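You operate a simulated robot arm through the tools that you are given. There is no shell and no other tool. Be economical: measure what you need, move in short steps, check, and stop when the job is done.

The job below is to be done with a simulated two-armed robot. You get a single attempt, and the scene is never put back.

TASK
Press the zone key two times. Take the cam plate on the top of the guarded feeder and put it away on the top of the service bench. Turn the yellow gap knob to THICK. Take the white cup on the top of the teal cabinet and put it away on the ledge under the filter. Carry the red case with both arms and set it on the top of the wide green belt. Put one of the cream wheels from the top of the wooden rack on the top of the guarded feeder. Shut the pot lid. Take the yellow wiping block on the top of the steel bench and put it away on the exit end of the crate table. Put the eyewash bottle with the earliest date from the inside of the spares box on the shelf of the steel bench. Lift the yellow box lid open. The order is free. Set down upright: white cup, yellow wiping block, eyewash bottle.

It is judged by the outcome, as a careful person would: the job done as asked, and still so three seconds after it is handed in. It fails if anything else is knocked over, pushed out of place, dropped, spilled or broken. Lids that push on must go on centred and level and be pressed home; caps that screw on are set level and turned clockwise until they are tight.

THE ROBOT
Two 7-joint arms with two-finger grippers on one trunk, on a base that drives. Base frame: it is fixed to the floor where the robot stands at the start and does not move with it; the origin is under the middle of the robot, x ahead of it, y to its left, z up. Lengths are in m, angles in degrees, forces in N, time in s.
The left shoulder is at the start at [0.06, 0.179, 1.28], the right one opposite. With the tool pointing down near the work surface each hand reaches from about 0.1 to 0.6 m from the robot's upright axis, wherever it stands, measured 20 degrees to its own side. Places, roughly: cam plate (15x6x5 cm) [0.3, 0.7, 1.1]; cream wheel (4x4x2 cm) [-1.7, 2.3, 0.9]; exit end of the crate table [5.5, -2.1, 0.7]; eyewash bottle [8, -8.75, 1]; ledge under the filter (21x12 cm) [0.48, 2.24, 0.48]; pot lid [2.2, -0.9, 0.9]; red case [-1.75, 2.25, 1]; shelf of the steel bench [8.1, -8.3, 0.3]; top of the guarded feeder [0.2, 0.6, 1.1]; top of the service bench [2, -0.6, 0.8]; top of the wide green belt [-2.8, -0.8, 0.8]; white cup (6x6x7 cm) [-1.2, 2.1, 1]; yellow box lid [8.2, -7.7, 1]; yellow gap knob [0.6, 1.6, 0.9]; yellow wiping block (6x5x7 cm) [8.1, -8.6, 0.9]; zone key [0.4, 0, 1.2]. Payload 1.96 kg a hand.
Tool frame (each hand has its own): the origin (TCP) lies between the finger pads and is the grasp point; the fingertips stand 0.02 m ahead of it; z points along the fingers, y is the line along which they close. The gripper opens to 0.072 m. The gripper's body begins 0.038 m behind the TCP.
Orientation is told as [roll, pitch, yaw] about the base's x, y, z axes, in that order, counted from this pose: with the fingers straight down and closing along the base's y, the tool's x points along the base's -x, its y along +y and its z along -z.

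THE INTERFACE
- The arms move only by the tool arm_command. It takes "left_rows", "right_rows" or both (then of equal length, played together; a hand with none holds still); each is one flat list of numbers, 6 for each row, row after row: the shift along the base's x, y, z in mm, then the turn, a rotation vector about the base's x, y, z in degrees. In form: [dx, dy, dz, wx, wy, wz, dx, dy, dz, wx, wy, wz, ...]. A call has 1 to 12 rows; each row shifts and turns the commanded pose from where the row before left it. "left_hand" and "right_hand" are, for a hand that has rows, the gripper command, from -1 (shut) to 1 (fully open), values between in proportion, set as the call begins (left out, the last holds). Each row takes 0.2 s and may step no farther than 0.05 m and 8.6 degrees from the row before; otherwise, or with a gripper value out of range, the whole call is refused. Where a pose cannot be reached the arm comes as near as it can. A force on the tool above 40 N (or 10 N above the force at the start of the call, whichever is more), or a blocked arm, ends the call early, and 0.2 s more pass. The fingers move at their own pace (about 0.153 m/s each) and stop on an object; they squeeze with about 32 N. The grip force told is the motor's: it shows also when the fingers shut on nothing. Time passes only in rows, and 0.2 s behind the last, so rows that do not move let the fingers close. The reply holds the time, the measured pose of the TCP, the force on the tool along the base axes, the opening and the grip force, in the units named above and with some noise, with the torque about the TCP (base axes, N m) and any sound that the robot's microphone picked up.
- Cameras (640 x 400 px; columns grow to the right, rows downward): "scene" is now at [0.0037, 0.0375, 1.8226]; the picture's right is [0.51, -0.86, 0.00], its down [-0.70, -0.42, -0.58] and it looks along [0.50, 0.30, -0.82] (base axes); focal length 248 px, centre (320, 200). "left" rides on the left gripper at [0.071, -0.019, -0.082] in its tool frame; the picture's right is [0.26, 0.97, 0.00], its down [-0.67, 0.18, -0.72] and it looks along [-0.69, 0.19, 0.70] (tool axes); focal length 280 px, centre (320, 200). "right" rides on the right gripper at [0.071, 0.019, -0.082] in its tool frame; the picture's right is [-0.26, 0.97, 0.00], its down [-0.67, -0.18, -0.72] and it looks along [-0.69, -0.19, 0.70] (tool axes); focal length 280 px, centre (320, 200). There is no depth. A picture from a camera that has moved, and an enlarged one, comes with that camera's place and axes in the base frame and with its lens.
- grab_frame(camera): a new picture of that camera. No time passes.
- slide_trunk(by): slides the trunk up (or, below 0, down) by that many m; the arms and the scene camera ride with it, the base frame stays. It gives what a move gives, with no picture.
- drive_base(legs): drives the robot by 1 to 6 legs, each [ahead, left, turn to the left] in m, m and degrees, along the robot's own axes; the way and the turn of a leg run together, so that a leg with both is an arc; at most 1.5 m and 180 degrees a leg. The arms and the cameras ride along, it lands a little off, and it stops where it bumps. It gives what a move gives.
- turn_head(pan, tilt): turns the head with the scene camera to pan (to the left, within 86 degrees either way) and tilt (down, from -29 to 69), counted from straight ahead of the robot. It gives what a move gives.
- enlarge(camera, box): a new picture of the part [left, top, right, bottom] of that camera's present view, enlarged. No time passes.
- sign_off(): hands the job in; it is judged then, once.

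Work in short steps. Places have to be worked out from the pictures, the camera data and where the tool is seen: move nearer, look again, correct. Check each grasp and each placing, and mend what went wrong. You have 217 turns and 208 pictures in all, those below and enlarged ones among them. Open the grippers and draw the arms clear of the work before you hand the job in, unless the task says otherwise; then end with one line.

The tools are called after ">>>" as name(argument=value, ...) on one line, values as JSON. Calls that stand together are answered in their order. arm_command: Moves the arms, as the interface text tells. Its arguments: {"type":"object","properties":{"left_rows":{"type":"array","items":{"type":"number"}},"left_hand":{"type":"number"},"right_rows":{"type":"array","items":{"type":"number"}},"right_hand":{"type":"number"}},"required":[]} The other tools are called the same way: slide_trunk (by) slides the trunk up or down; drive_base (legs) drives the base; turn_head (pan, tilt) turns the head that bears the scene camera; grab_frame (camera) takes a picture; enlarge (camera, box) takes an enlarged picture of a part of a camera's view; sign_off () hands the job in.

At the start:

```text
clock: 0.0
left_tool_pos: [0.3058, 0.3302, 1.4565]
left_orientation: [0.0, -0.1, 0.0]
left_wrist_force: [-0.5, -0.1, 0.2]
left_wrist_torque: [0.0, 0.03, 0.01]
left_finger_gap: 0.0721
left_grasp_force: 0.1
right_tool_pos: [0.3992, 0.0331, 1.3698]
right_orientation: [0.1, 0.0, -0.1]
right_wrist_force: [0.2, -0.7, 0.5]
right_wrist_torque: [0.04, -0.02, 0.0]
right_finger_gap: 0.0723
right_grasp_force: 0.0
trunk travel left (down, up): [-0.925, 0.065]
robot x, y, heading: [-0.0024, 0.0007, 0.1]
head pan, tilt: [30.9, 54.6]
```

scene: 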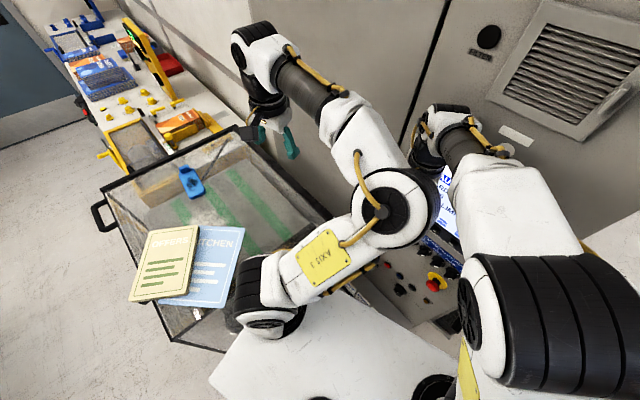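
right: 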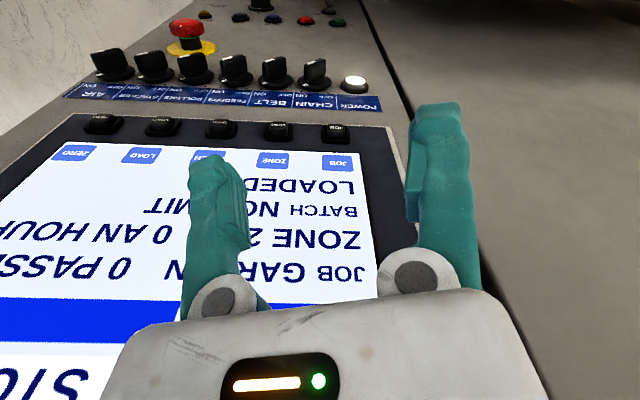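
left: 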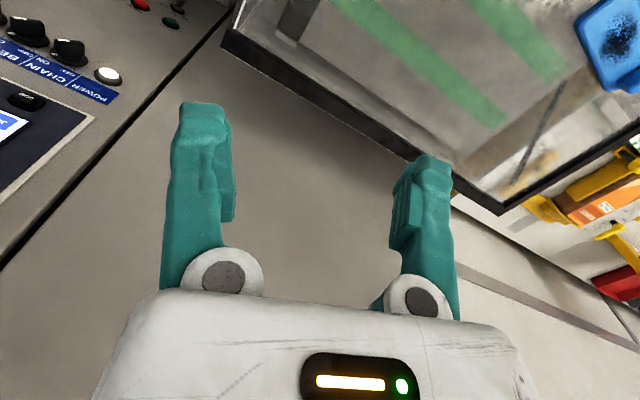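

The right camera shows the screen with its row of keys; the zone key is the second from the right in this upside-down view. I'll look closer before moving.

>>> enlarge(camera="right", box=[40, 0, 400, 225])

>>> enlarge(camera="scene", box=[80, 100, 340, 350])

```text
1.78 times, centred on (220, 112) of right
camera zoom: at [0.3279, 0.0527, 1.4523], right [0.26, 0.97, 0.0], down [0.67, -0.18, 0.72], along [0.69, -0.19, -0.7], focal length 498 px, centre (498, 356)
```

zoom: 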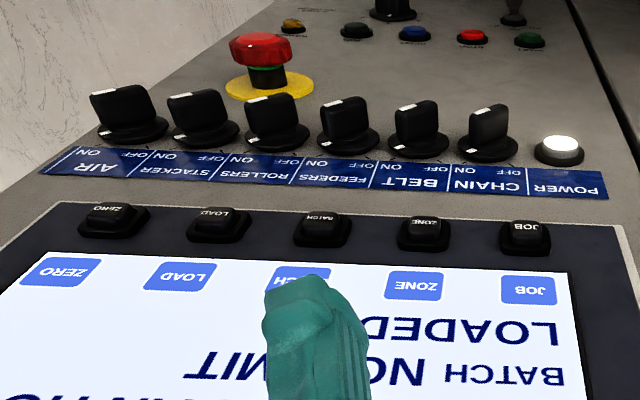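

```text
1.60 times, centred on (210, 225) of scene
camera zoom: at [0.0037, 0.0375, 1.8226], right [0.51, -0.86, 0.0], down [-0.7, -0.42, -0.58], along [0.5, 0.3, -0.82], focal length 397 px, centre (496, 160)
```

zoom: 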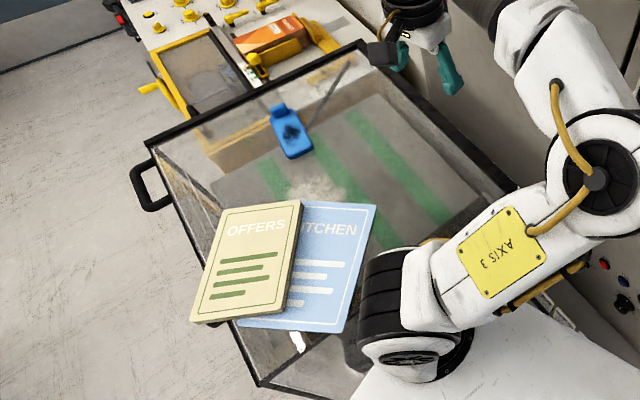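

I take a second view from another place to triangulate the zone key, closing the right fingers to a point.

>>> arm_command(right_rows=[-40, -30, 0, 0, 0, 0, -40, -30, 0, 0, 0, 0, 0, 0, 0, 0, 0, 0], right_hand=-1)

>>> grab_frame(camera="right")

```text
clock: 0.8
left_tool_pos: [0.3069, 0.3318, 1.4551]
left_orientation: [0.0, 0.1, 0.0]
left_wrist_force: [0.4, -0.2, 0.0]
left_wrist_torque: [0.0, 0.02, -0.02]
left_finger_gap: 0.0722
left_grasp_force: 0.1
right_tool_pos: [0.3224, -0.0232, 1.3681]
right_orientation: [-0.2, 0.2, -0.1]
right_wrist_force: [-0.9, -0.5, 0.3]
right_wrist_torque: [0.0, 0.01, -0.01]
right_finger_gap: 0.0003
right_grasp_force: 28.9
right hand out of reach, approached as far as the arm can: row 2
trunk travel left (down, up): [-0.925, 0.065]
robot x, y, heading: [-0.0015, 0.0002, 0.1]
head pan, tilt: [30.9, 54.6]
```

```text
202 pictures are left
camera right: at [0.2502, -0.0038, 1.4511], right [0.26, 0.96, 0.0], down [0.68, -0.18, 0.71], along [0.69, -0.19, -0.7], focal length 280 px, centre (320, 200)
```

right: 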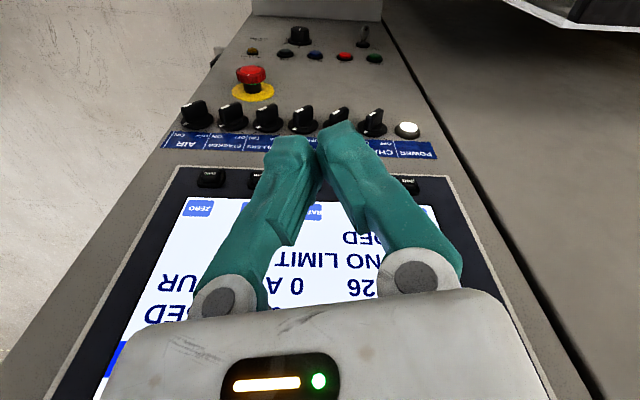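

The two views put the zone key at about (0.44, -0.016, 1.244) on a near-vertical panel. I tilt the shut fingers 45° forward and come to about 5 cm before it.

>>> arm_command(right_rows=[9.7, 4.2, -18.3, 0, -7.5, 0, 9.7, 4.2, -18.3, 0, -7.5, 0, 9.7, 4.2, -18.3, 0, -7.5, 0, 9.7, 4.2, -18.3, 0, -7.5, 0, 9.7, 4.2, -18.3, 0, -7.5, 0, 9.7, 4.2, -18.3, 0, -7.5, 0])

>>> grab_frame(camera="right")

```text
clock: 2.2
left_tool_pos: [0.3077, 0.3302, 1.4553]
left_orientation: [0.0, 0.1, 0.1]
left_wrist_force: [-0.3, -0.1, 0.1]
left_wrist_torque: [-0.01, 0.03, 0.02]
left_finger_gap: 0.0718
left_grasp_force: 0.0
right_tool_pos: [0.3869, 0.0032, 1.2585]
right_orientation: [2.4, -44.3, -2.3]
right_wrist_force: [0.2, 0.3, 0.1]
right_wrist_torque: [-0.03, -0.03, 0.01]
right_finger_gap: 0.0001
right_grasp_force: 29.9
right hand out of reach, approached as far as the arm can: row 1, 2
trunk travel left (down, up): [-0.925, 0.065]
robot x, y, heading: [-0.0008, 0.0, -0.1]
head pan, tilt: [30.9, 54.6]
```

```text
201 pictures are left
camera right: at [0.2792, 0.0235, 1.2688], right [0.2, 0.96, 0.21], down [-0.02, -0.21, 0.98], along [0.98, -0.2, -0.02], focal length 280 px, centre (320, 200)
```

right: 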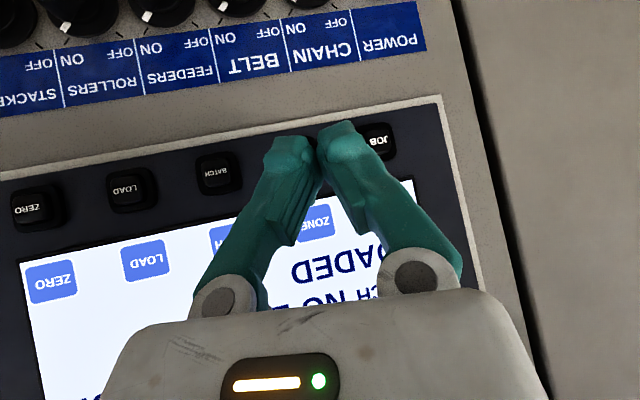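

The key lies right behind the fingertips, at about (0.441, -0.016, 1.238). I close in to nearly touching, a little lower because the front corner of the finger leads.

>>> arm_command(right_rows=[14, -5.5, -6, 0, 0, 0, 14, -5.5, -5, 0, 0, 0, 4, -1.6, 0, 0, 0, 0])

>>> grab_frame(camera="right")

```text
clock: 3.0
left_tool_pos: [0.2933, 0.3468, 1.4562]
left_orientation: [0.1, 0.0, 4.0]
left_wrist_force: [0.4, -0.9, -0.3]
left_wrist_torque: [0.0, -0.01, 0.01]
left_finger_gap: 0.0718
left_grasp_force: 0.2
right_tool_pos: [0.4126, -0.0055, 1.2441]
right_orientation: [-0.5, -44.5, 1.1]
right_wrist_force: [0.3, -0.4, 0.2]
right_wrist_torque: [-0.03, 0.0, 0.03]
right_finger_gap: 0.0002
right_grasp_force: 30.1
trunk travel left (down, up): [-0.925, 0.065]
robot x, y, heading: [-0.002, 0.0034, -0.2]
head pan, tilt: [30.9, 54.6]
```

```text
200 pictures are left
camera right: at [0.3038, 0.0118, 1.2524], right [0.17, 0.97, 0.18], down [-0.02, -0.18, 0.98], along [0.98, -0.17, -0.01], focal length 280 px, centre (320, 200)
```

right: 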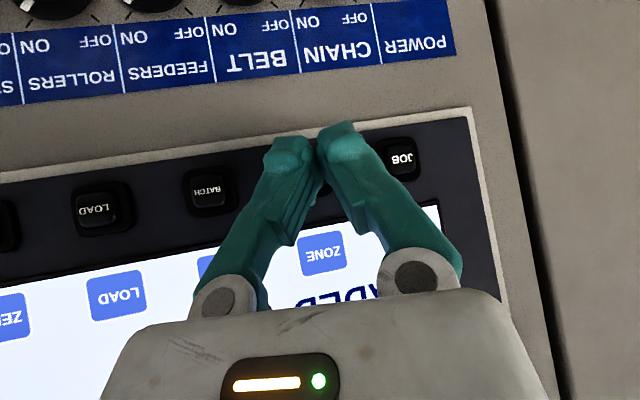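

The tip is about 12 mm short of the key and 7 mm too far left. I shift sideways and creep in until a force shows.

>>> arm_command(right_rows=[-2.5, -7, 1, 0, 0, 0, 5, -2, 0, 0, 0, 0, 4, -1.5, 0, 0, 0, 0, 3, -1.2, 0, 0, 0, 0])

>>> enlarge(camera="right", box=[160, 60, 480, 260])

```text
clock: 4.0
left_tool_pos: [0.2964, 0.3447, 1.455]
left_orientation: [0.0, -0.1, 3.4]
left_wrist_force: [0.2, 0.1, 0.3]
left_wrist_torque: [0.01, -0.02, 0.02]
left_finger_gap: 0.0722
left_grasp_force: 0.0
right_tool_pos: [0.4218, -0.0193, 1.2429]
right_orientation: [-0.5, -44.1, 1.0]
right_wrist_force: [-0.3, 0.6, -0.5]
right_wrist_torque: [0.02, 0.02, 0.0]
right_finger_gap: 0.0
right_grasp_force: 30.1
trunk travel left (down, up): [-0.925, 0.065]
robot x, y, heading: [-0.0019, 0.0017, -0.1]
head pan, tilt: [30.9, 54.6]
```

```text
2.00 times, centred on (320, 160) of right
camera zoom: at [0.314, -0.0013, 1.2523], right [0.18, 0.97, 0.18], down [-0.01, -0.18, 0.98], along [0.98, -0.18, -0.02], focal length 561 px, centre (320, 280)
```

zoom: 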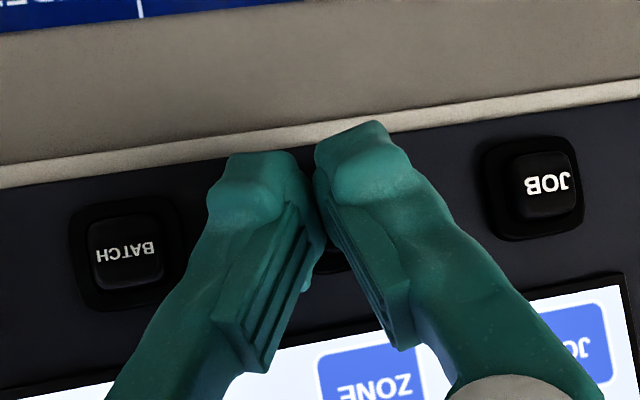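

The tip is at the key face and centred, with no force yet. I push on in small steps.

>>> arm_command(right_rows=[2.8, -1.1, 0.5, 0, 0, 0, 2.8, -1.1, 0.5, 0, 0, 0])

```text
clock: 4.6
left_tool_pos: [0.2954, 0.3459, 1.4558]
left_orientation: [-0.1, -0.1, 3.6]
left_wrist_force: [-0.3, 0.6, 0.6]
left_wrist_torque: [0.01, 0.0, 0.01]
left_finger_gap: 0.0719
left_grasp_force: 0.0
right_tool_pos: [0.4293, -0.0232, 1.2444]
right_orientation: [-0.6, -44.2, 0.7]
right_wrist_force: [-2.6, 1.9, -1.0]
right_wrist_torque: [0.0, 0.02, 0.06]
right_finger_gap: 0.0
right_grasp_force: 29.3
trunk travel left (down, up): [-0.925, 0.065]
robot x, y, heading: [-0.0008, 0.0024, 0.3]
head pan, tilt: [30.9, 54.6]
heard: click
```

A click was heard at 3 N, so that is press one. I back off 12 mm to let it spring out.

>>> arm_command(right_rows=[-5.6, 2.2, -0.5, 0, 0, 0, -5.6, 2.2, -0.5, 0, 0, 0, 0, 0, 0, 0, 0, 0])

>>> enlarge(camera="right", box=[160, 60, 480, 260])

```text
clock: 5.4
left_tool_pos: [0.3026, 0.3378, 1.4559]
left_orientation: [-0.7, -0.5, 1.3]
left_wrist_force: [-0.6, 0.2, 0.2]
left_wrist_torque: [0.0, -0.01, -0.02]
left_finger_gap: 0.072
left_grasp_force: 0.0
right_tool_pos: [0.4247, -0.027, 1.2487]
right_orientation: [1.1, -44.6, -2.5]
right_wrist_force: [0.1, -0.2, 0.3]
right_wrist_torque: [-0.03, -0.04, 0.04]
right_finger_gap: 0.0001
right_grasp_force: 29.4
trunk travel left (down, up): [-0.925, 0.065]
robot x, y, heading: [-0.0008, -0.0041, 0.3]
head pan, tilt: [30.9, 54.6]
```

```text
2.00 times, centred on (320, 160) of right
camera zoom: at [0.3163, -0.0057, 1.2581], right [0.21, 0.96, 0.2], down [-0.03, -0.2, 0.98], along [0.98, -0.21, -0.01], focal length 561 px, centre (320, 280)
```

zoom: 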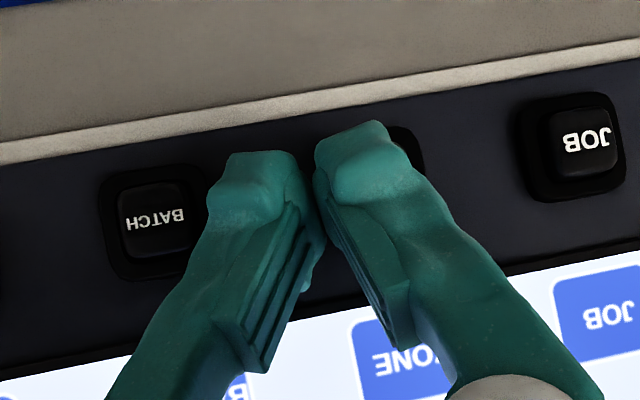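

The arm drifted about 9 mm to the right. I back off more and recentre in front of the key.

>>> arm_command(right_rows=[-8, 3, 0, 0, 0, 0, 0, 8, -3, 0, 0, 0, 0, 0, 0, 0, 0, 0])

>>> grab_frame(camera="right")

```text
clock: 6.2
left_tool_pos: [0.3009, 0.3378, 1.4578]
left_orientation: [-1.2, -0.9, 1.3]
left_wrist_force: [-0.2, -0.3, 0.0]
left_wrist_torque: [0.03, 0.03, 0.01]
left_finger_gap: 0.0719
left_grasp_force: 0.1
right_tool_pos: [0.4188, -0.0262, 1.2496]
right_orientation: [1.7, -44.8, -4.4]
right_wrist_force: [-0.9, -0.4, 0.7]
right_wrist_torque: [-0.05, 0.01, -0.01]
right_finger_gap: 0.0
right_grasp_force: 29.8
trunk travel left (down, up): [-0.925, 0.065]
robot x, y, heading: [0.0047, -0.0012, -0.1]
head pan, tilt: [30.9, 54.6]
```

```text
197 pictures are left
camera right: at [0.3125, -0.0016, 1.2583], right [0.24, 0.95, 0.21], down [-0.04, -0.2, 0.98], along [0.97, -0.24, -0.01], focal length 280 px, centre (320, 200)
```

right: 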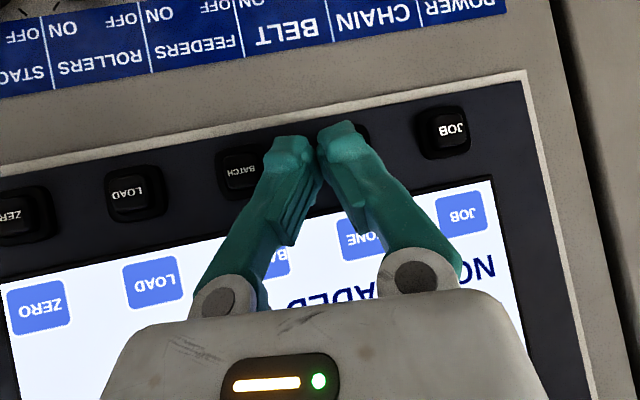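

The right arm isn't following its commands; probably it rubs against the left arm or the body. I look with the head.

>>> grab_frame(camera="scene")

```text
196 pictures are left
camera scene: at [0.0042, 0.0372, 1.8226], right [0.51, -0.86, 0.0], down [-0.7, -0.42, -0.58], along [0.5, 0.3, -0.82], focal length 248 px, centre (320, 200)
```

scene: 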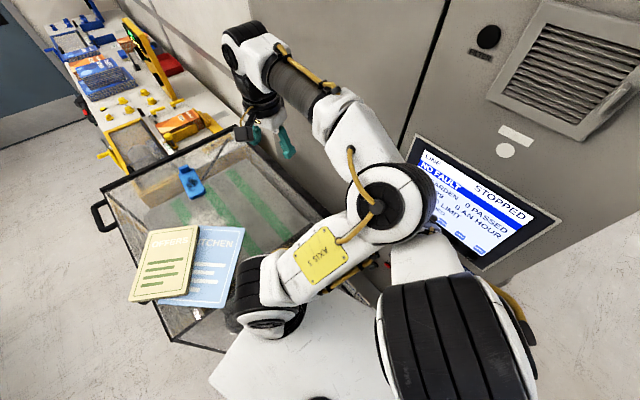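

The right elbow rubs on the left arm's elbow. I move the left hand out to the left (free space there) and hold the right still.

>>> arm_command(left_rows=[0, 30, 0, 0, 0, 0, 0, 40, 0, 0, 0, 0, 0, 40, 0, 0, 0, 0, 0, 40, 0, 0, 0, 0, 0, 0, 0, 0, 0, 0])

>>> grab_frame(camera="scene")

>>> enlarge(camera="right", box=[160, 60, 480, 260])

```text
clock: 7.4
left_tool_pos: [0.307, 0.4801, 1.4552]
left_orientation: [0.0, 0.0, -0.2]
left_wrist_force: [-0.7, 0.2, 0.3]
left_wrist_torque: [0.01, 0.03, -0.02]
left_finger_gap: 0.0721
left_grasp_force: 0.0
right_tool_pos: [0.4173, -0.0069, 1.2456]
right_orientation: [0.0, -45.0, 0.0]
right_wrist_force: [-0.4, 0.5, 0.7]
right_wrist_torque: [-0.02, 0.02, 0.04]
right_finger_gap: 0.0003
right_grasp_force: 29.6
trunk travel left (down, up): [-0.925, 0.065]
robot x, y, heading: [0.0016, -0.0025, 0.1]
head pan, tilt: [30.9, 54.6]
```

```text
195 pictures are left
camera scene: at [0.004, 0.0366, 1.8226], right [0.51, -0.86, 0.0], down [-0.7, -0.42, -0.58], along [0.5, 0.3, -0.82], focal length 248 px, centre (320, 200)
```

scene: 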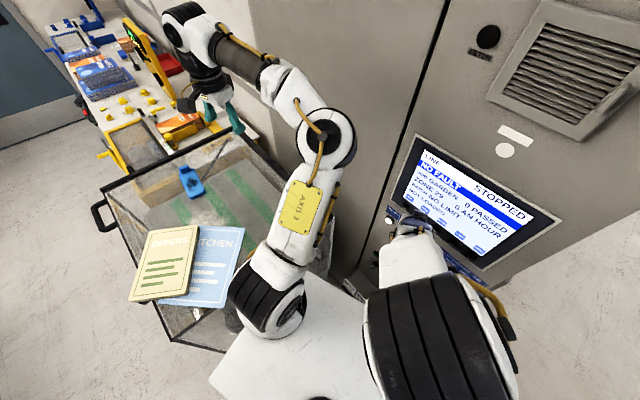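

```text
2.00 times, centred on (320, 160) of right
camera zoom: at [0.3073, 0.0116, 1.2531], right [0.18, 0.97, 0.19], down [-0.03, -0.18, 0.98], along [0.98, -0.19, -0.01], focal length 561 px, centre (320, 280)
```

zoom: 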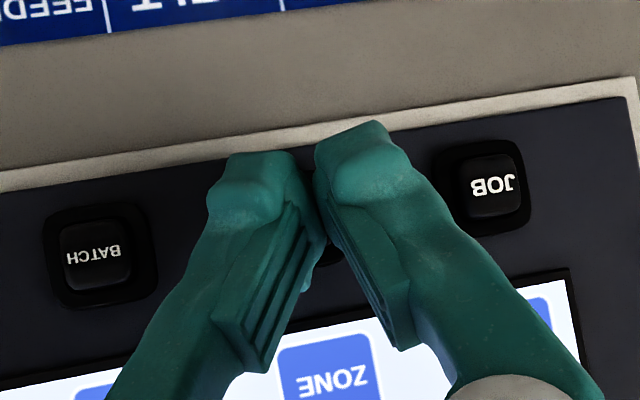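

Now the arm tracks. I read the screen to see what the first press did.

>>> enlarge(camera="scene", box=[390, 130, 560, 270])

```text
2.86 times, centred on (475, 200) of scene
camera zoom: at [0.004, 0.0366, 1.8226], right [0.51, -0.86, 0.0], down [-0.7, -0.42, -0.58], along [0.5, 0.3, -0.82], focal length 709 px, centre (-123, 200)
```

zoom: 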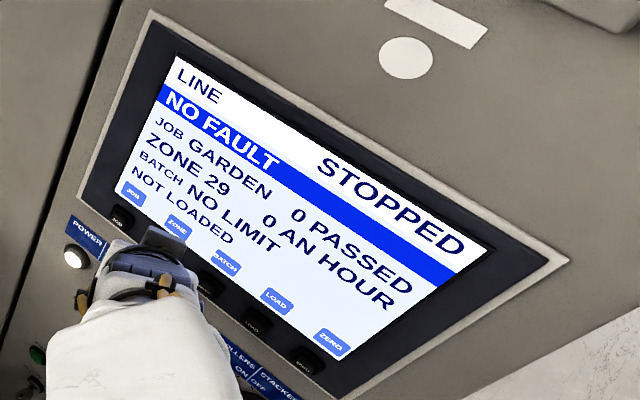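

The screen reads ZONE 29 with one click heard. I recentre (7 mm right) and press a second time.

>>> arm_command(right_rows=[-2.9, -7.4, 0, 0, 0, 0, 5, -1.9, 0, 0, 0, 0, 4, -1.5, 0, 0, 0, 0, 2.8, -1.1, 0, 0, 0, 0, 2.8, -1.1, 0, 0, 0, 0])

```text
clock: 8.6
left_tool_pos: [0.3055, 0.481, 1.4565]
left_orientation: [0.0, 0.1, -0.1]
left_wrist_force: [0.1, -0.1, 0.1]
left_wrist_torque: [-0.02, -0.03, 0.02]
left_finger_gap: 0.0719
left_grasp_force: 0.1
right_tool_pos: [0.427, -0.0212, 1.2453]
right_orientation: [0.1, -45.0, 0.0]
right_wrist_force: [-2.2, -0.1, 0.6]
right_wrist_torque: [-0.01, -0.01, -0.04]
right_finger_gap: 0.0
right_grasp_force: 29.6
trunk travel left (down, up): [-0.925, 0.065]
robot x, y, heading: [-0.0014, 0.0019, 0.1]
head pan, tilt: [30.9, 54.6]
heard: click
```

The second click came. I withdraw the hand 10 cm and read the screen.

>>> arm_command(right_rows=[-15, 6, 0, 0, 0, 0, -30, 0, 0, 0, 0, 0, -30, -20, 10, 0, 6, 0, -20, -40, 40, 0, 8, 0, 0, -40, 40, 0, 8, 0])

>>> enlarge(camera="scene", box=[390, 130, 560, 270])

```text
refused: row 4 steps farther than a row can; nothing moved
```

```text
2.86 times, centred on (475, 200) of scene
camera zoom: at [0.0029, 0.037, 1.8226], right [0.51, -0.86, 0.0], down [-0.7, -0.42, -0.58], along [0.5, 0.3, -0.82], focal length 709 px, centre (-123, 200)
```

zoom: 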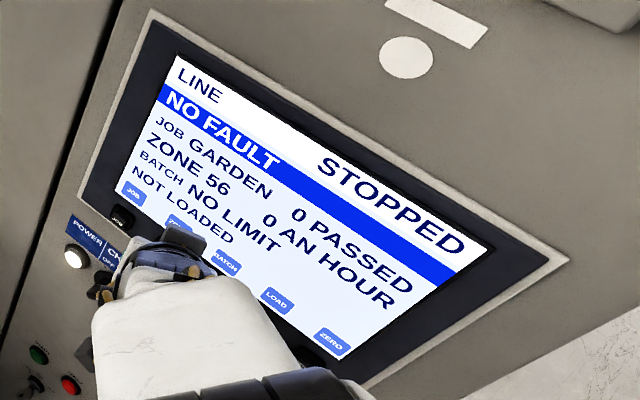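

The second press registered (ZONE 56). I withdraw the right hand and bring it upright and open.

>>> arm_command(right_rows=[-15, 6, 0, 0, 0, 0, -30, 0, 0, 0, 0, 0, -30, -20, 10, 0, 6, 0, -10, -30, 35, 0, 8, 0, 0, -30, 35, 0, 8, 0, 0, -30, 35, 0, 8, 0, 0, -30, 30, 0, 8, 0, 0, -30, 30, 0, 7, 0], right_hand=1)

>>> turn_head(pan=80, tilt=30)

>>> grab_frame(camera="scene")

```text
clock: 10.4
left_tool_pos: [0.3074, 0.4802, 1.4561]
left_orientation: [0.0, 0.2, 0.0]
left_wrist_force: [0.8, 0.7, 0.7]
left_wrist_torque: [0.01, 0.0, 0.01]
left_finger_gap: 0.072
left_grasp_force: 0.1
right_tool_pos: [0.3692, -0.0561, 1.388]
right_orientation: [0.0, 0.0, -0.3]
right_wrist_force: [0.0, 0.9, 0.0]
right_wrist_torque: [0.02, 0.0, -0.01]
right_finger_gap: 0.0721
right_grasp_force: 0.0
right hand out of reach, approached as far as the arm can: row 3, 4, 5, 6, 7, 8
trunk travel left (down, up): [-0.925, 0.065]
robot x, y, heading: [0.0033, 0.0006, 0.1]
head pan, tilt: [30.9, 54.6]
```

```text
clock: 11.6
left_tool_pos: [0.3084, 0.4815, 1.4562]
left_orientation: [0.0, 0.0, 0.0]
left_wrist_force: [-0.2, -0.1, 0.3]
left_wrist_torque: [-0.02, -0.02, -0.02]
left_finger_gap: 0.0721
left_grasp_force: 0.0
right_tool_pos: [0.3693, -0.0568, 1.3874]
right_orientation: [0.0, 0.0, -0.3]
right_wrist_force: [0.7, 0.8, -0.6]
right_wrist_torque: [-0.01, -0.02, -0.01]
right_finger_gap: 0.0721
right_grasp_force: 0.0
trunk travel left (down, up): [-0.925, 0.065]
robot x, y, heading: [0.0014, -0.0006, 0.1]
head pan, tilt: [80.0, 30.0]
```

```text
191 pictures are left
camera scene: at [-0.0423, 0.0891, 1.8581], right [0.98, -0.17, 0.0], down [-0.09, -0.49, -0.87], along [0.15, 0.85, -0.5], focal length 248 px, centre (320, 200)
```

scene: 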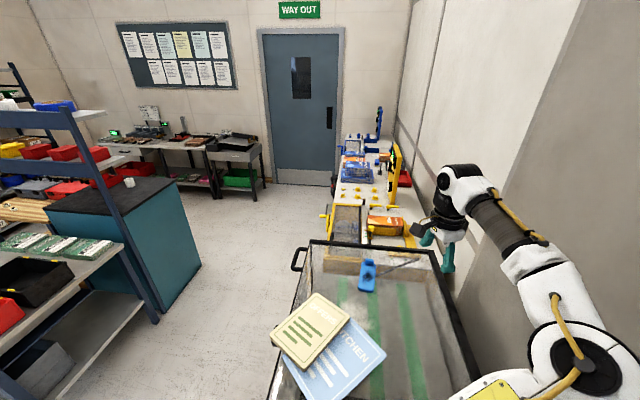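

The left side of the feeder is open floor. I drive back and then left around its corner to stand at about (-0.4, 0.85).

>>> drive_base(legs=[[-0.42, 0, 0], [0, 0.85, 0]])

>>> turn_head(pan=-20, tilt=50)

>>> grab_frame(camera="scene")

```text
clock: 18.2
left_tool_pos: [-0.1239, 1.3224, 1.4563]
left_orientation: [0.0, 0.0, 0.5]
left_wrist_force: [0.6, -0.8, -0.5]
left_wrist_torque: [0.02, -0.03, 0.01]
left_finger_gap: 0.072
left_grasp_force: 0.1
right_tool_pos: [-0.0551, 0.7867, 1.3884]
right_orientation: [0.1, -0.1, 0.2]
right_wrist_force: [0.3, -0.7, -0.4]
right_wrist_torque: [0.04, 0.0, -0.02]
right_finger_gap: 0.072
right_grasp_force: 0.0
trunk travel left (down, up): [-0.925, 0.065]
robot x, y, heading: [-0.4234, 0.8417, 0.7]
head pan, tilt: [80.0, 30.0]
```

```text
clock: 20.0
left_tool_pos: [-0.1226, 1.323, 1.4559]
left_orientation: [-0.1, 0.0, 0.4]
left_wrist_force: [0.5, 0.0, -0.1]
left_wrist_torque: [0.01, 0.02, 0.01]
left_finger_gap: 0.0718
left_grasp_force: 0.1
right_tool_pos: [-0.055, 0.7879, 1.3881]
right_orientation: [0.0, 0.0, 0.3]
right_wrist_force: [-0.7, -0.5, -0.2]
right_wrist_torque: [0.01, 0.01, 0.03]
right_finger_gap: 0.0719
right_grasp_force: 0.1
trunk travel left (down, up): [-0.925, 0.065]
robot x, y, heading: [-0.4253, 0.8387, 0.4]
head pan, tilt: [-20.0, 50.0]
```

```text
190 pictures are left
camera scene: at [-0.41, 0.8137, 1.8287], right [-0.33, -0.94, 0.0], down [-0.72, 0.25, -0.64], along [0.61, -0.21, -0.77], focal length 248 px, centre (320, 200)
```

scene: 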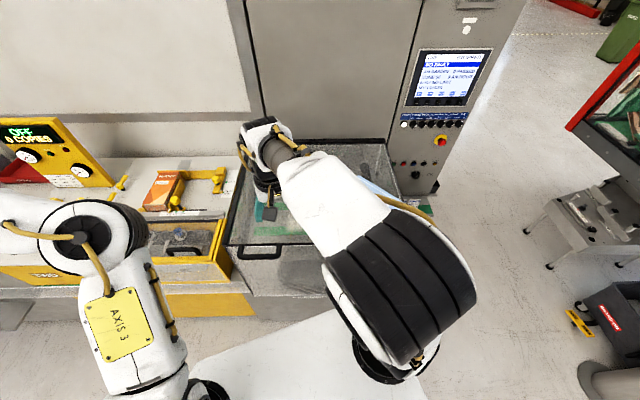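

The right hand is near the feeder edge; I look with its wrist camera.

>>> grab_frame(camera="right")

```text
189 pictures are left
camera right: at [-0.1269, 0.8063, 1.47], right [0.26, 0.97, 0.0], down [0.68, -0.18, 0.72], along [0.69, -0.18, -0.7], focal length 280 px, centre (320, 200)
```

right: 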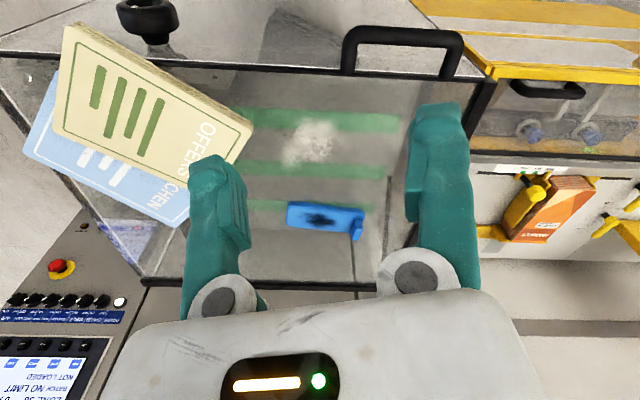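

The cam plate lies at about (0.242,0.647)–(0.29,0.773), lip at the left end. I drive a bit closer and bring the right hand above it for a closer view.

>>> drive_base(legs=[[0.1, 0, 0]])

>>> arm_command(right_rows=[40, -15, 0, 0, 0, 0, 40, -15, 0, 0, 0, 0, 40, -10, 0, 0, 0, 0, 10, 0, -30, 0, 0, 0, 0, 0, -30, 0, 0, 0])

>>> grab_frame(camera="right")

```text
clock: 21.1
left_tool_pos: [-0.0261, 1.3251, 1.4568]
left_orientation: [0.0, -0.2, 0.5]
left_wrist_force: [-1.1, 0.0, 0.1]
left_wrist_torque: [-0.02, -0.03, -0.01]
left_finger_gap: 0.0718
left_grasp_force: 0.1
right_tool_pos: [0.0414, 0.7899, 1.3892]
right_orientation: [0.0, -0.2, 0.2]
right_wrist_force: [-0.7, -0.6, 0.4]
right_wrist_torque: [0.02, -0.01, -0.01]
right_finger_gap: 0.072
right_grasp_force: 0.0
trunk travel left (down, up): [-0.925, 0.065]
robot x, y, heading: [-0.3219, 0.8399, 0.6]
head pan, tilt: [-20.0, 50.0]
```

```text
clock: 22.3
left_tool_pos: [-0.0236, 1.3251, 1.4566]
left_orientation: [0.0, -0.3, 0.5]
left_wrist_force: [0.1, 0.1, 0.8]
left_wrist_torque: [-0.01, 0.0, 0.0]
left_finger_gap: 0.072
left_grasp_force: 0.0
right_tool_pos: [0.168, 0.8043, 1.3321]
right_orientation: [-0.1, 0.0, -0.2]
right_wrist_force: [-0.1, 0.0, -0.6]
right_wrist_torque: [-0.02, 0.02, 0.0]
right_finger_gap: 0.072
right_grasp_force: 0.0
right hand out of reach, approached as far as the arm can: row 1, 2, 3, 4
trunk travel left (down, up): [-0.925, 0.065]
robot x, y, heading: [-0.3226, 0.8414, 0.5]
head pan, tilt: [-20.0, 50.0]
```

```text
188 pictures are left
camera right: at [0.096, 0.8232, 1.4136], right [0.26, 0.96, 0.0], down [0.67, -0.18, 0.72], along [0.69, -0.19, -0.7], focal length 280 px, centre (320, 200)
```

right: 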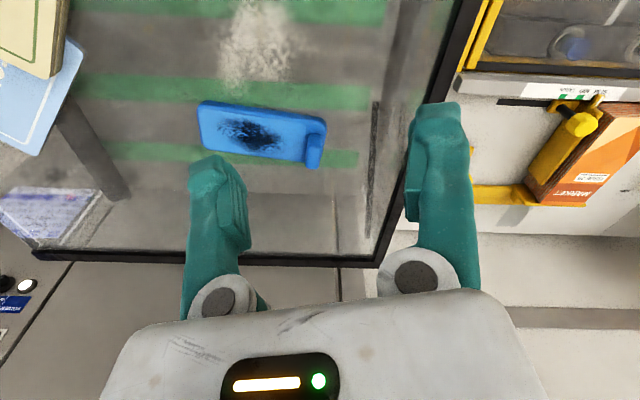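

Triangulated, the plate's top centre is near (0.247, 0.715, 1.135), its long axis at about 63° yaw. I turn the right hand +63° so the fingers straddle its 6 cm width, watching whether the arm follows.

>>> arm_command(right_rows=[0, -5, 0, 0, 0, 7.9, 0, -5, 0, 0, 0, 7.9, 0, -5, 0, 0, 0, 7.9, 0, -5, 0, 0, 0, 7.9, 0, -5, 0, 0, 0, 7.9, 0, -5, 0, 0, 0, 7.9, 0, -5, 0, 0, 0, 7.9, 0, -5, 0, 0, 0, 7.9, 0, 0, 0, 0, 0, 0])

>>> grab_frame(camera="right")

```text
clock: 24.3
left_tool_pos: [-0.0224, 1.3249, 1.4559]
left_orientation: [0.0, 0.0, 0.5]
left_wrist_force: [0.2, 0.2, -0.5]
left_wrist_torque: [-0.05, 0.01, -0.02]
left_finger_gap: 0.0719
left_grasp_force: 0.0
right_tool_pos: [0.1329, 1.0619, 1.3543]
right_orientation: [-0.4, 0.5, 35.3]
right_wrist_force: [-0.3, 0.7, 0.1]
right_wrist_torque: [-0.01, 0.01, -0.01]
right_finger_gap: 0.0723
right_grasp_force: 0.1
right hand out of reach, approached as far as the arm can: row 1, 2, 3, 4, 5, 6, 7, 8
trunk travel left (down, up): [-0.925, 0.065]
robot x, y, heading: [-0.3231, 0.8422, 0.3]
head pan, tilt: [-20.0, 50.0]
```

```text
187 pictures are left
camera right: at [0.0632, 1.0371, 1.4376], right [-0.34, 0.94, -0.01], down [0.66, 0.25, 0.71], along [0.67, 0.24, -0.7], focal length 280 px, centre (320, 200)
```

right: 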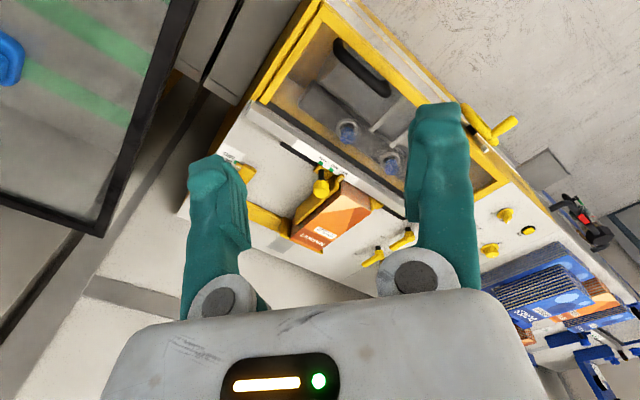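

The arm swung left: that wrist direction is near a limit. I bring it back toward robot-right and unwind the yaw.

>>> arm_command(right_rows=[-5, -40, 0, 0, 0, -8, -5, -40, 0, 0, 0, -8, -5, -40, 0, 0, 0, -8, 0, -40, 0, 0, 0, -8, 0, -40, 0, 0, 0, -8, 0, -40, 0, 0, 0, -8, 0, -40, 0, 0, 0, -8, 0, -40, 0, 0, 0, 0, 0, -30, 0, 0, 0, 0])

>>> grab_frame(camera="scene")

```text
clock: 26.3
left_tool_pos: [-0.0224, 1.3253, 1.4573]
left_orientation: [0.0, 0.0, 0.5]
left_wrist_force: [0.1, -0.1, -0.1]
left_wrist_torque: [-0.01, 0.02, 0.0]
left_finger_gap: 0.072
left_grasp_force: 0.1
right_tool_pos: [0.1174, 0.7104, 1.3556]
right_orientation: [-0.3, 0.5, -20.8]
right_wrist_force: [0.3, -1.2, 0.8]
right_wrist_torque: [0.0, 0.02, -0.02]
right_finger_gap: 0.0719
right_grasp_force: 0.2
trunk travel left (down, up): [-0.925, 0.065]
robot x, y, heading: [-0.324, 0.8405, 0.3]
head pan, tilt: [-20.0, 50.0]
```

```text
186 pictures are left
camera scene: at [-0.3102, 0.8138, 1.8286], right [-0.33, -0.94, 0.0], down [-0.72, 0.26, -0.64], along [0.61, -0.21, -0.77], focal length 248 px, centre (320, 200)
```

scene: 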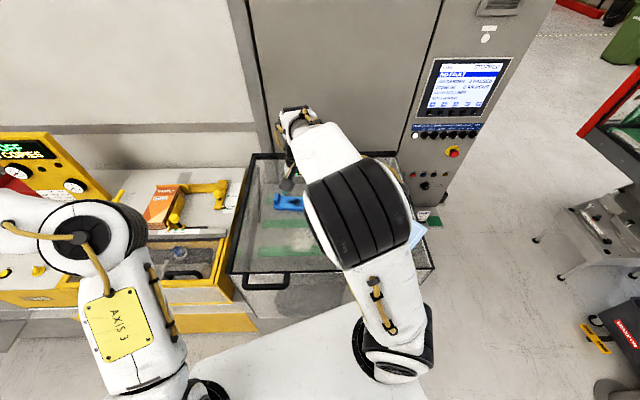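

Now the arm follows (yaw -21°). The other way to straddle the plate is yaw -117°, so I keep turning negative in place.

>>> arm_command(right_rows=[0, 0, 0, 0, 0, -8, 0, 0, 0, 0, 0, -8, 0, 0, 0, 0, 0, -8, 0, 0, 0, 0, 0, -8, 0, 0, 0, 0, 0, -8, 0, 0, 0, 0, 0, -8, 0, 0, 0, 0, 0, -8, 0, 0, 0, 0, 0, -8, 0, 0, 0, 0, 0, -8, 0, 0, 0, 0, 0, -8, 0, 0, 0, 0, 0, -8, 0, 0, 0, 0, 0, -8])

>>> grab_frame(camera="right")

```text
clock: 28.9
left_tool_pos: [-0.0222, 1.3239, 1.4565]
left_orientation: [0.0, -0.1, 0.6]
left_wrist_force: [-0.2, 0.1, -0.7]
left_wrist_torque: [-0.02, -0.03, -0.01]
left_finger_gap: 0.0719
left_grasp_force: 0.0
right_tool_pos: [0.1182, 0.7107, 1.355]
right_orientation: [-0.4, 0.5, -117.0]
right_wrist_force: [-0.5, -0.4, 0.0]
right_wrist_torque: [-0.01, -0.03, 0.0]
right_finger_gap: 0.072
right_grasp_force: 0.0
trunk travel left (down, up): [-0.925, 0.065]
robot x, y, heading: [-0.3241, 0.8386, 0.7]
head pan, tilt: [-20.0, 50.0]
```

```text
185 pictures are left
camera right: at [0.1668, 0.7652, 1.4374], right [0.74, -0.67, -0.01], down [-0.47, -0.53, 0.71], along [-0.48, -0.52, -0.7], focal length 280 px, centre (320, 200)
```

right: 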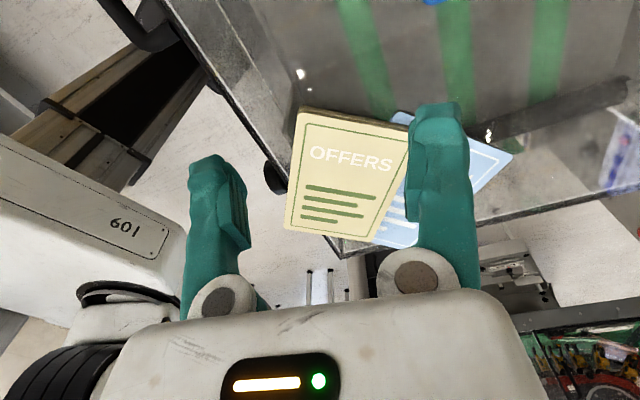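

Turning negative works. I move to over the plate and look again.

>>> arm_command(right_rows=[43, 2, -15, 0, 0, 0, 43, 2, -20, 0, 0, 0, 43, 1, -20, 0, 0, 0, 0, 0, 0, 0, 0, 0])

>>> grab_frame(camera="right")

```text
clock: 29.9
left_tool_pos: [-0.0235, 1.3247, 1.4563]
left_orientation: [0.0, 0.2, 0.5]
left_wrist_force: [0.1, 0.0, 1.1]
left_wrist_torque: [-0.01, -0.02, 0.0]
left_finger_gap: 0.0719
left_grasp_force: 0.1
right_tool_pos: [0.2464, 0.7173, 1.2971]
right_orientation: [-0.4, 0.6, -116.6]
right_wrist_force: [-0.2, 0.7, -0.8]
right_wrist_torque: [0.04, -0.07, -0.03]
right_finger_gap: 0.0722
right_grasp_force: 0.2
trunk travel left (down, up): [-0.925, 0.065]
robot x, y, heading: [-0.324, 0.8421, 0.4]
head pan, tilt: [-20.0, 50.0]
```

```text
184 pictures are left
camera right: at [0.2951, 0.7709, 1.38], right [0.74, -0.67, -0.01], down [-0.47, -0.53, 0.71], along [-0.48, -0.52, -0.7], focal length 280 px, centre (320, 200)
```

right: 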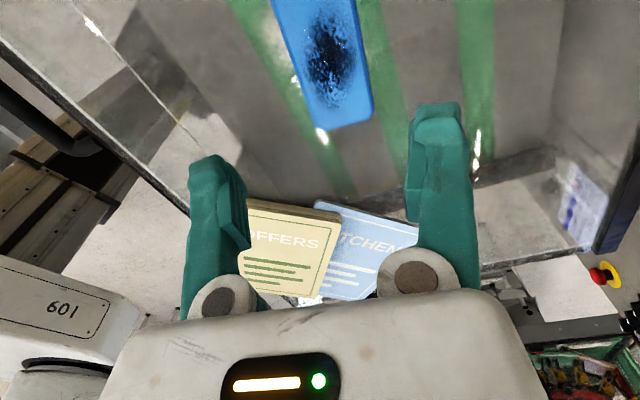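

The plate is centred between the fingers laterally, axis near 61°. I trim yaw by -3° and descend to just above it.

>>> arm_command(right_rows=[0, 0, -40, 0, 0, -1.5, 0, 0, -40, 0, 0, -1.5, 0, 0, -38, 0, 0, 0, 0, 0, 0, 0, 0, 0])

>>> grab_frame(camera="right")

>>> grab_frame(camera="scene")

```text
clock: 30.9
left_tool_pos: [-0.0222, 1.3244, 1.4553]
left_orientation: [0.1, 0.0, 0.5]
left_wrist_force: [0.6, 0.2, 0.0]
left_wrist_torque: [0.04, -0.01, -0.01]
left_finger_gap: 0.0721
left_grasp_force: 0.0
right_tool_pos: [0.2487, 0.7172, 1.1813]
right_orientation: [-0.3, 0.6, -119.8]
right_wrist_force: [0.5, 0.1, 1.0]
right_wrist_torque: [0.02, 0.01, -0.02]
right_finger_gap: 0.072
right_grasp_force: 0.1
trunk travel left (down, up): [-0.925, 0.065]
robot x, y, heading: [-0.3275, 0.8414, 0.5]
head pan, tilt: [-20.0, 50.0]
```

```text
183 pictures are left
camera right: at [0.2991, 0.7688, 1.2635], right [0.71, -0.71, -0.01], down [-0.49, -0.5, 0.71], along [-0.51, -0.5, -0.7], focal length 280 px, centre (320, 200)
```

right: 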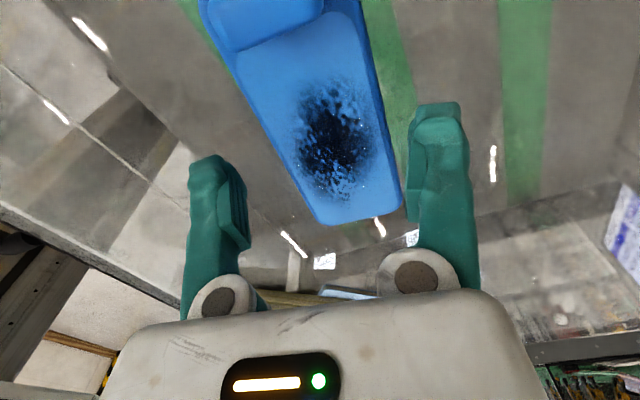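

```text
182 pictures are left
camera scene: at [-0.3102, 0.8146, 1.8286], right [-0.33, -0.94, 0.0], down [-0.72, 0.26, -0.64], along [0.61, -0.21, -0.77], focal length 248 px, centre (320, 200)
```

scene: 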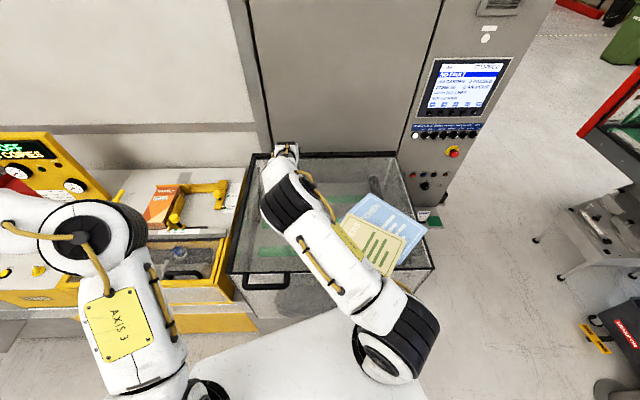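

Centre and clearance look right; I trim yaw back +3° and descend with the force limit watching.

>>> arm_command(right_rows=[0, 1, -15, 0, 0, 3, 0, 0, -15, 0, 0, 0, 0, 0, -10, 0, 0, 0, 0, 0, 0, 0, 0, 0])

>>> grab_frame(camera="right")

```text
clock: 31.9
left_tool_pos: [-0.0251, 1.3253, 1.4573]
left_orientation: [0.0, -0.1, 0.4]
left_wrist_force: [1.1, 0.1, -0.1]
left_wrist_torque: [0.01, 0.0, 0.02]
left_finger_gap: 0.072
left_grasp_force: 0.0
right_tool_pos: [0.2501, 0.7173, 1.1481]
right_orientation: [0.4, 0.8, -116.6]
right_wrist_force: [-1.1, -0.5, 15.7]
right_wrist_torque: [0.27, 0.64, 0.15]
right_finger_gap: 0.0719
right_grasp_force: 0.2
trunk travel left (down, up): [-0.925, 0.065]
robot x, y, heading: [-0.3256, 0.8384, 0.5]
head pan, tilt: [-20.0, 50.0]
stopped in row 4 (right hand): the force on the tool passed its limit at 44 N (the readings are from after the stop); the commanded pose is now the measured one
```

```text
181 pictures are left
camera right: at [0.2967, 0.7717, 1.2308], right [0.75, -0.67, 0.0], down [-0.47, -0.53, 0.7], along [-0.47, -0.53, -0.71], focal length 280 px, centre (320, 200)
```

right: 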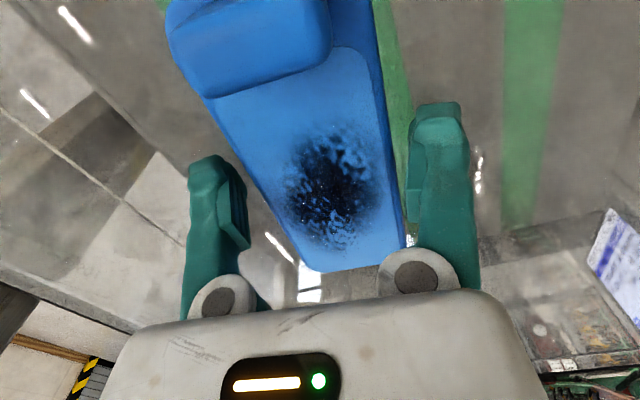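

Judging by the perspective, the plate top is about 5 mm below the TCP and centred, so the fingertips straddle it and met the feeder top. I rise 3 mm and close.

>>> arm_command(right_rows=[0, 0, 3, 0, 0, 0, 0, 0, 0, 0, 0, 0, 0, 0, 0, 0, 0, 0, 0, 0, 0, 0, 0, 0], right_hand=-1)

>>> grab_frame(camera="right")

```text
clock: 32.9
left_tool_pos: [-0.0243, 1.3251, 1.4562]
left_orientation: [-0.1, -0.1, 0.5]
left_wrist_force: [0.0, 0.5, 0.0]
left_wrist_torque: [-0.03, 0.02, 0.02]
left_finger_gap: 0.0722
left_grasp_force: 0.1
right_tool_pos: [0.2495, 0.7205, 1.149]
right_orientation: [0.3, 0.7, -116.6]
right_wrist_force: [-1.6, 3.7, 12.4]
right_wrist_torque: [0.76, -0.04, 0.06]
right_finger_gap: 0.0575
right_grasp_force: 31.7
trunk travel left (down, up): [-0.925, 0.065]
robot x, y, heading: [-0.322, 0.8423, 0.3]
head pan, tilt: [-20.0, 50.0]
```

```text
180 pictures are left
camera right: at [0.2975, 0.7725, 1.2324], right [0.75, -0.67, 0.0], down [-0.47, -0.53, 0.7], along [-0.47, -0.53, -0.71], focal length 280 px, centre (320, 200)
```

right: 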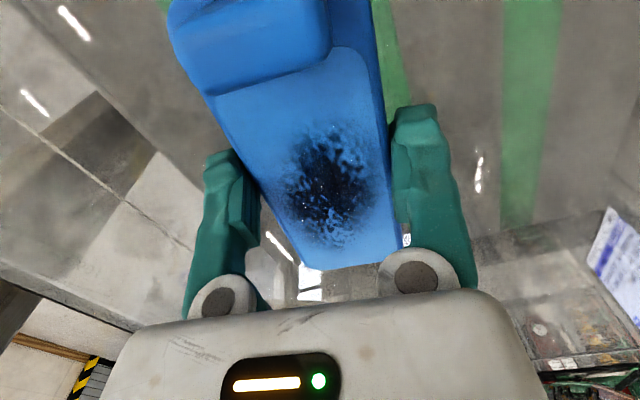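

Gripped at 57.5 mm. I lift 15 cm and look.

>>> arm_command(right_rows=[0, 0, 15, 0, 0, 0, 0, 0, 25, 0, 0, 0, 0, 0, 35, 0, 0, 0, 0, 0, 35, 0, 0, 0, 0, 0, 35, 0, 0, 0])

>>> grab_frame(camera="right")

```text
clock: 34.1
left_tool_pos: [-0.023, 1.325, 1.4558]
left_orientation: [0.0, -0.1, 0.5]
left_wrist_force: [-0.5, -0.1, -0.9]
left_wrist_torque: [0.03, -0.04, 0.0]
left_finger_gap: 0.0718
left_grasp_force: 0.1
right_tool_pos: [0.2502, 0.7167, 1.2945]
right_orientation: [0.0, 0.9, -116.7]
right_wrist_force: [-0.2, 0.5, -4.4]
right_wrist_torque: [-0.03, 0.02, 0.04]
right_finger_gap: 0.0576
right_grasp_force: 32.0
trunk travel left (down, up): [-0.925, 0.065]
robot x, y, heading: [-0.3236, 0.8399, 0.7]
head pan, tilt: [-20.0, 50.0]
```

```text
179 pictures are left
camera right: at [0.298, 0.7707, 1.3773], right [0.74, -0.67, 0.0], down [-0.47, -0.53, 0.71], along [-0.47, -0.52, -0.71], focal length 280 px, centre (320, 200)
```

right: 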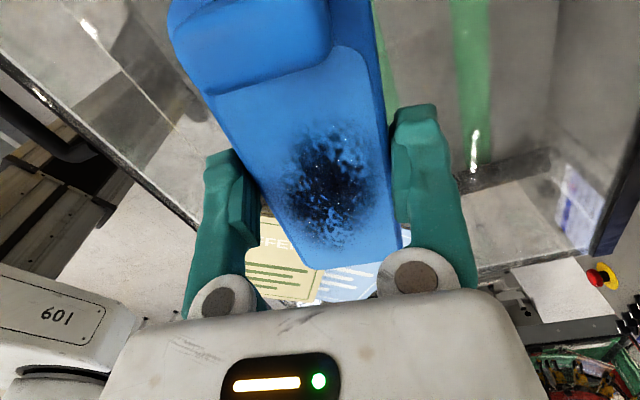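

The plate is held. I draw the hand in and up, then look to the right for the way to the service bench.

>>> arm_command(right_rows=[-40, -10, 15, 0, 0, 0, -40, -10, 15, 0, 0, 0, -40, -15, 15, 0, 0, 0, -40, -15, 10, 0, 0, 0, -30, -15, 0, 0, 0, 0])

>>> turn_head(pan=-65, tilt=25)

>>> grab_frame(camera="scene")

```text
clock: 35.3
left_tool_pos: [-0.0251, 1.3251, 1.4564]
left_orientation: [-0.1, -0.2, 0.4]
left_wrist_force: [0.0, 0.3, -0.1]
left_wrist_torque: [0.02, -0.01, 0.02]
left_finger_gap: 0.072
left_grasp_force: 0.1
right_tool_pos: [0.0592, 0.653, 1.3473]
right_orientation: [0.1, 0.8, -116.6]
right_wrist_force: [-0.3, -0.3, -3.5]
right_wrist_torque: [-0.02, 0.0, 0.03]
right_finger_gap: 0.0574
right_grasp_force: 32.0
trunk travel left (down, up): [-0.925, 0.065]
robot x, y, heading: [-0.3219, 0.84, 0.4]
head pan, tilt: [-20.0, 50.0]
```

```text
clock: 36.5
left_tool_pos: [-0.0225, 1.3242, 1.4561]
left_orientation: [0.0, 0.0, 0.4]
left_wrist_force: [0.0, 0.2, 1.2]
left_wrist_torque: [0.03, 0.01, -0.01]
left_finger_gap: 0.0722
left_grasp_force: 0.0
right_tool_pos: [0.0618, 0.6538, 1.3463]
right_orientation: [0.2, 0.7, -116.6]
right_wrist_force: [0.7, 0.1, -4.0]
right_wrist_torque: [-0.06, 0.02, -0.03]
right_finger_gap: 0.0574
right_grasp_force: 32.1
trunk travel left (down, up): [-0.925, 0.065]
robot x, y, heading: [-0.3251, 0.8372, 0.5]
head pan, tilt: [-65.0, 25.0]
```

```text
178 pictures are left
camera scene: at [-0.3431, 0.7569, 1.8661], right [-0.9, -0.43, 0.0], down [-0.18, 0.38, -0.91], along [0.39, -0.82, -0.42], focal length 248 px, centre (320, 200)
```

scene: 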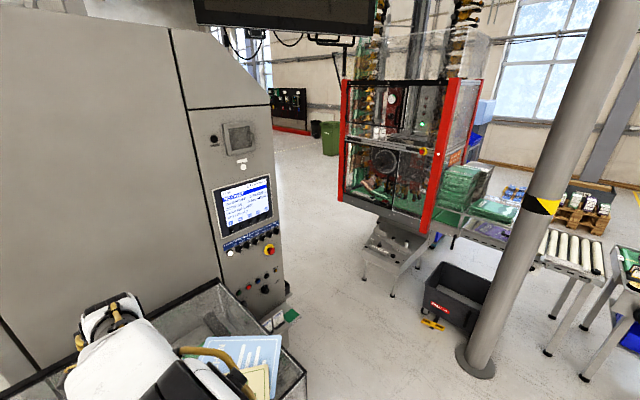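

I back away from the feeder and move right to (-0.52, -0.45), then look past the control cabinet toward the service bench.

>>> drive_base(legs=[[-0.2, 0, 0], [0, -1.3, 0]])

>>> turn_head(pan=-15, tilt=30)

>>> grab_frame(camera="scene")

```text
clock: 44.2
left_tool_pos: [-0.2071, 0.0184, 1.4556]
left_orientation: [0.0, 0.0, 1.5]
left_wrist_force: [0.0, -0.1, -0.2]
left_wrist_torque: [0.01, 0.03, -0.01]
left_finger_gap: 0.0719
left_grasp_force: 0.0
right_tool_pos: [-0.1114, -0.6513, 1.3482]
right_orientation: [0.1, 0.8, -115.7]
right_wrist_force: [0.3, 0.4, -4.0]
right_wrist_torque: [-0.02, -0.01, 0.01]
right_finger_gap: 0.0574
right_grasp_force: 31.7
trunk travel left (down, up): [-0.925, 0.065]
robot x, y, heading: [-0.5016, -0.4727, 1.6]
head pan, tilt: [-65.0, 25.0]
```

```text
clock: 45.4
left_tool_pos: [-0.2079, 0.0192, 1.4566]
left_orientation: [0.0, 0.0, 1.5]
left_wrist_force: [-0.2, -0.8, -0.5]
left_wrist_torque: [0.04, -0.01, 0.0]
left_finger_gap: 0.0719
left_grasp_force: 0.1
right_tool_pos: [-0.1108, -0.6512, 1.347]
right_orientation: [0.1, 0.8, -115.6]
right_wrist_force: [0.7, 0.2, -5.0]
right_wrist_torque: [-0.02, 0.03, -0.01]
right_finger_gap: 0.0574
right_grasp_force: 31.9
trunk travel left (down, up): [-0.925, 0.065]
robot x, y, heading: [-0.5025, -0.4706, 1.5]
head pan, tilt: [-15.0, 30.0]
```

```text
177 pictures are left
camera scene: at [-0.471, -0.4935, 1.8582], right [-0.23, -0.97, 0.0], down [-0.49, 0.12, -0.87], along [0.84, -0.2, -0.5], focal length 248 px, centre (320, 200)
```

scene: 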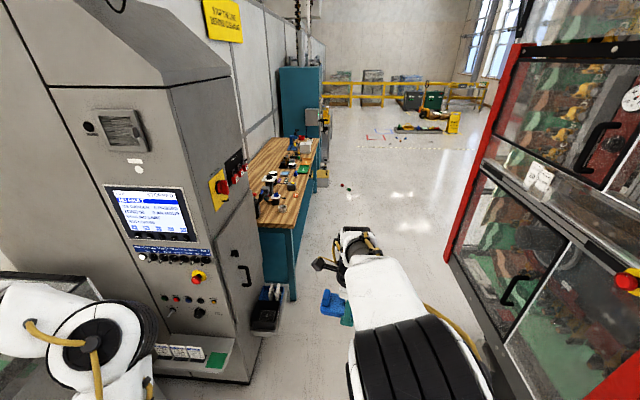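

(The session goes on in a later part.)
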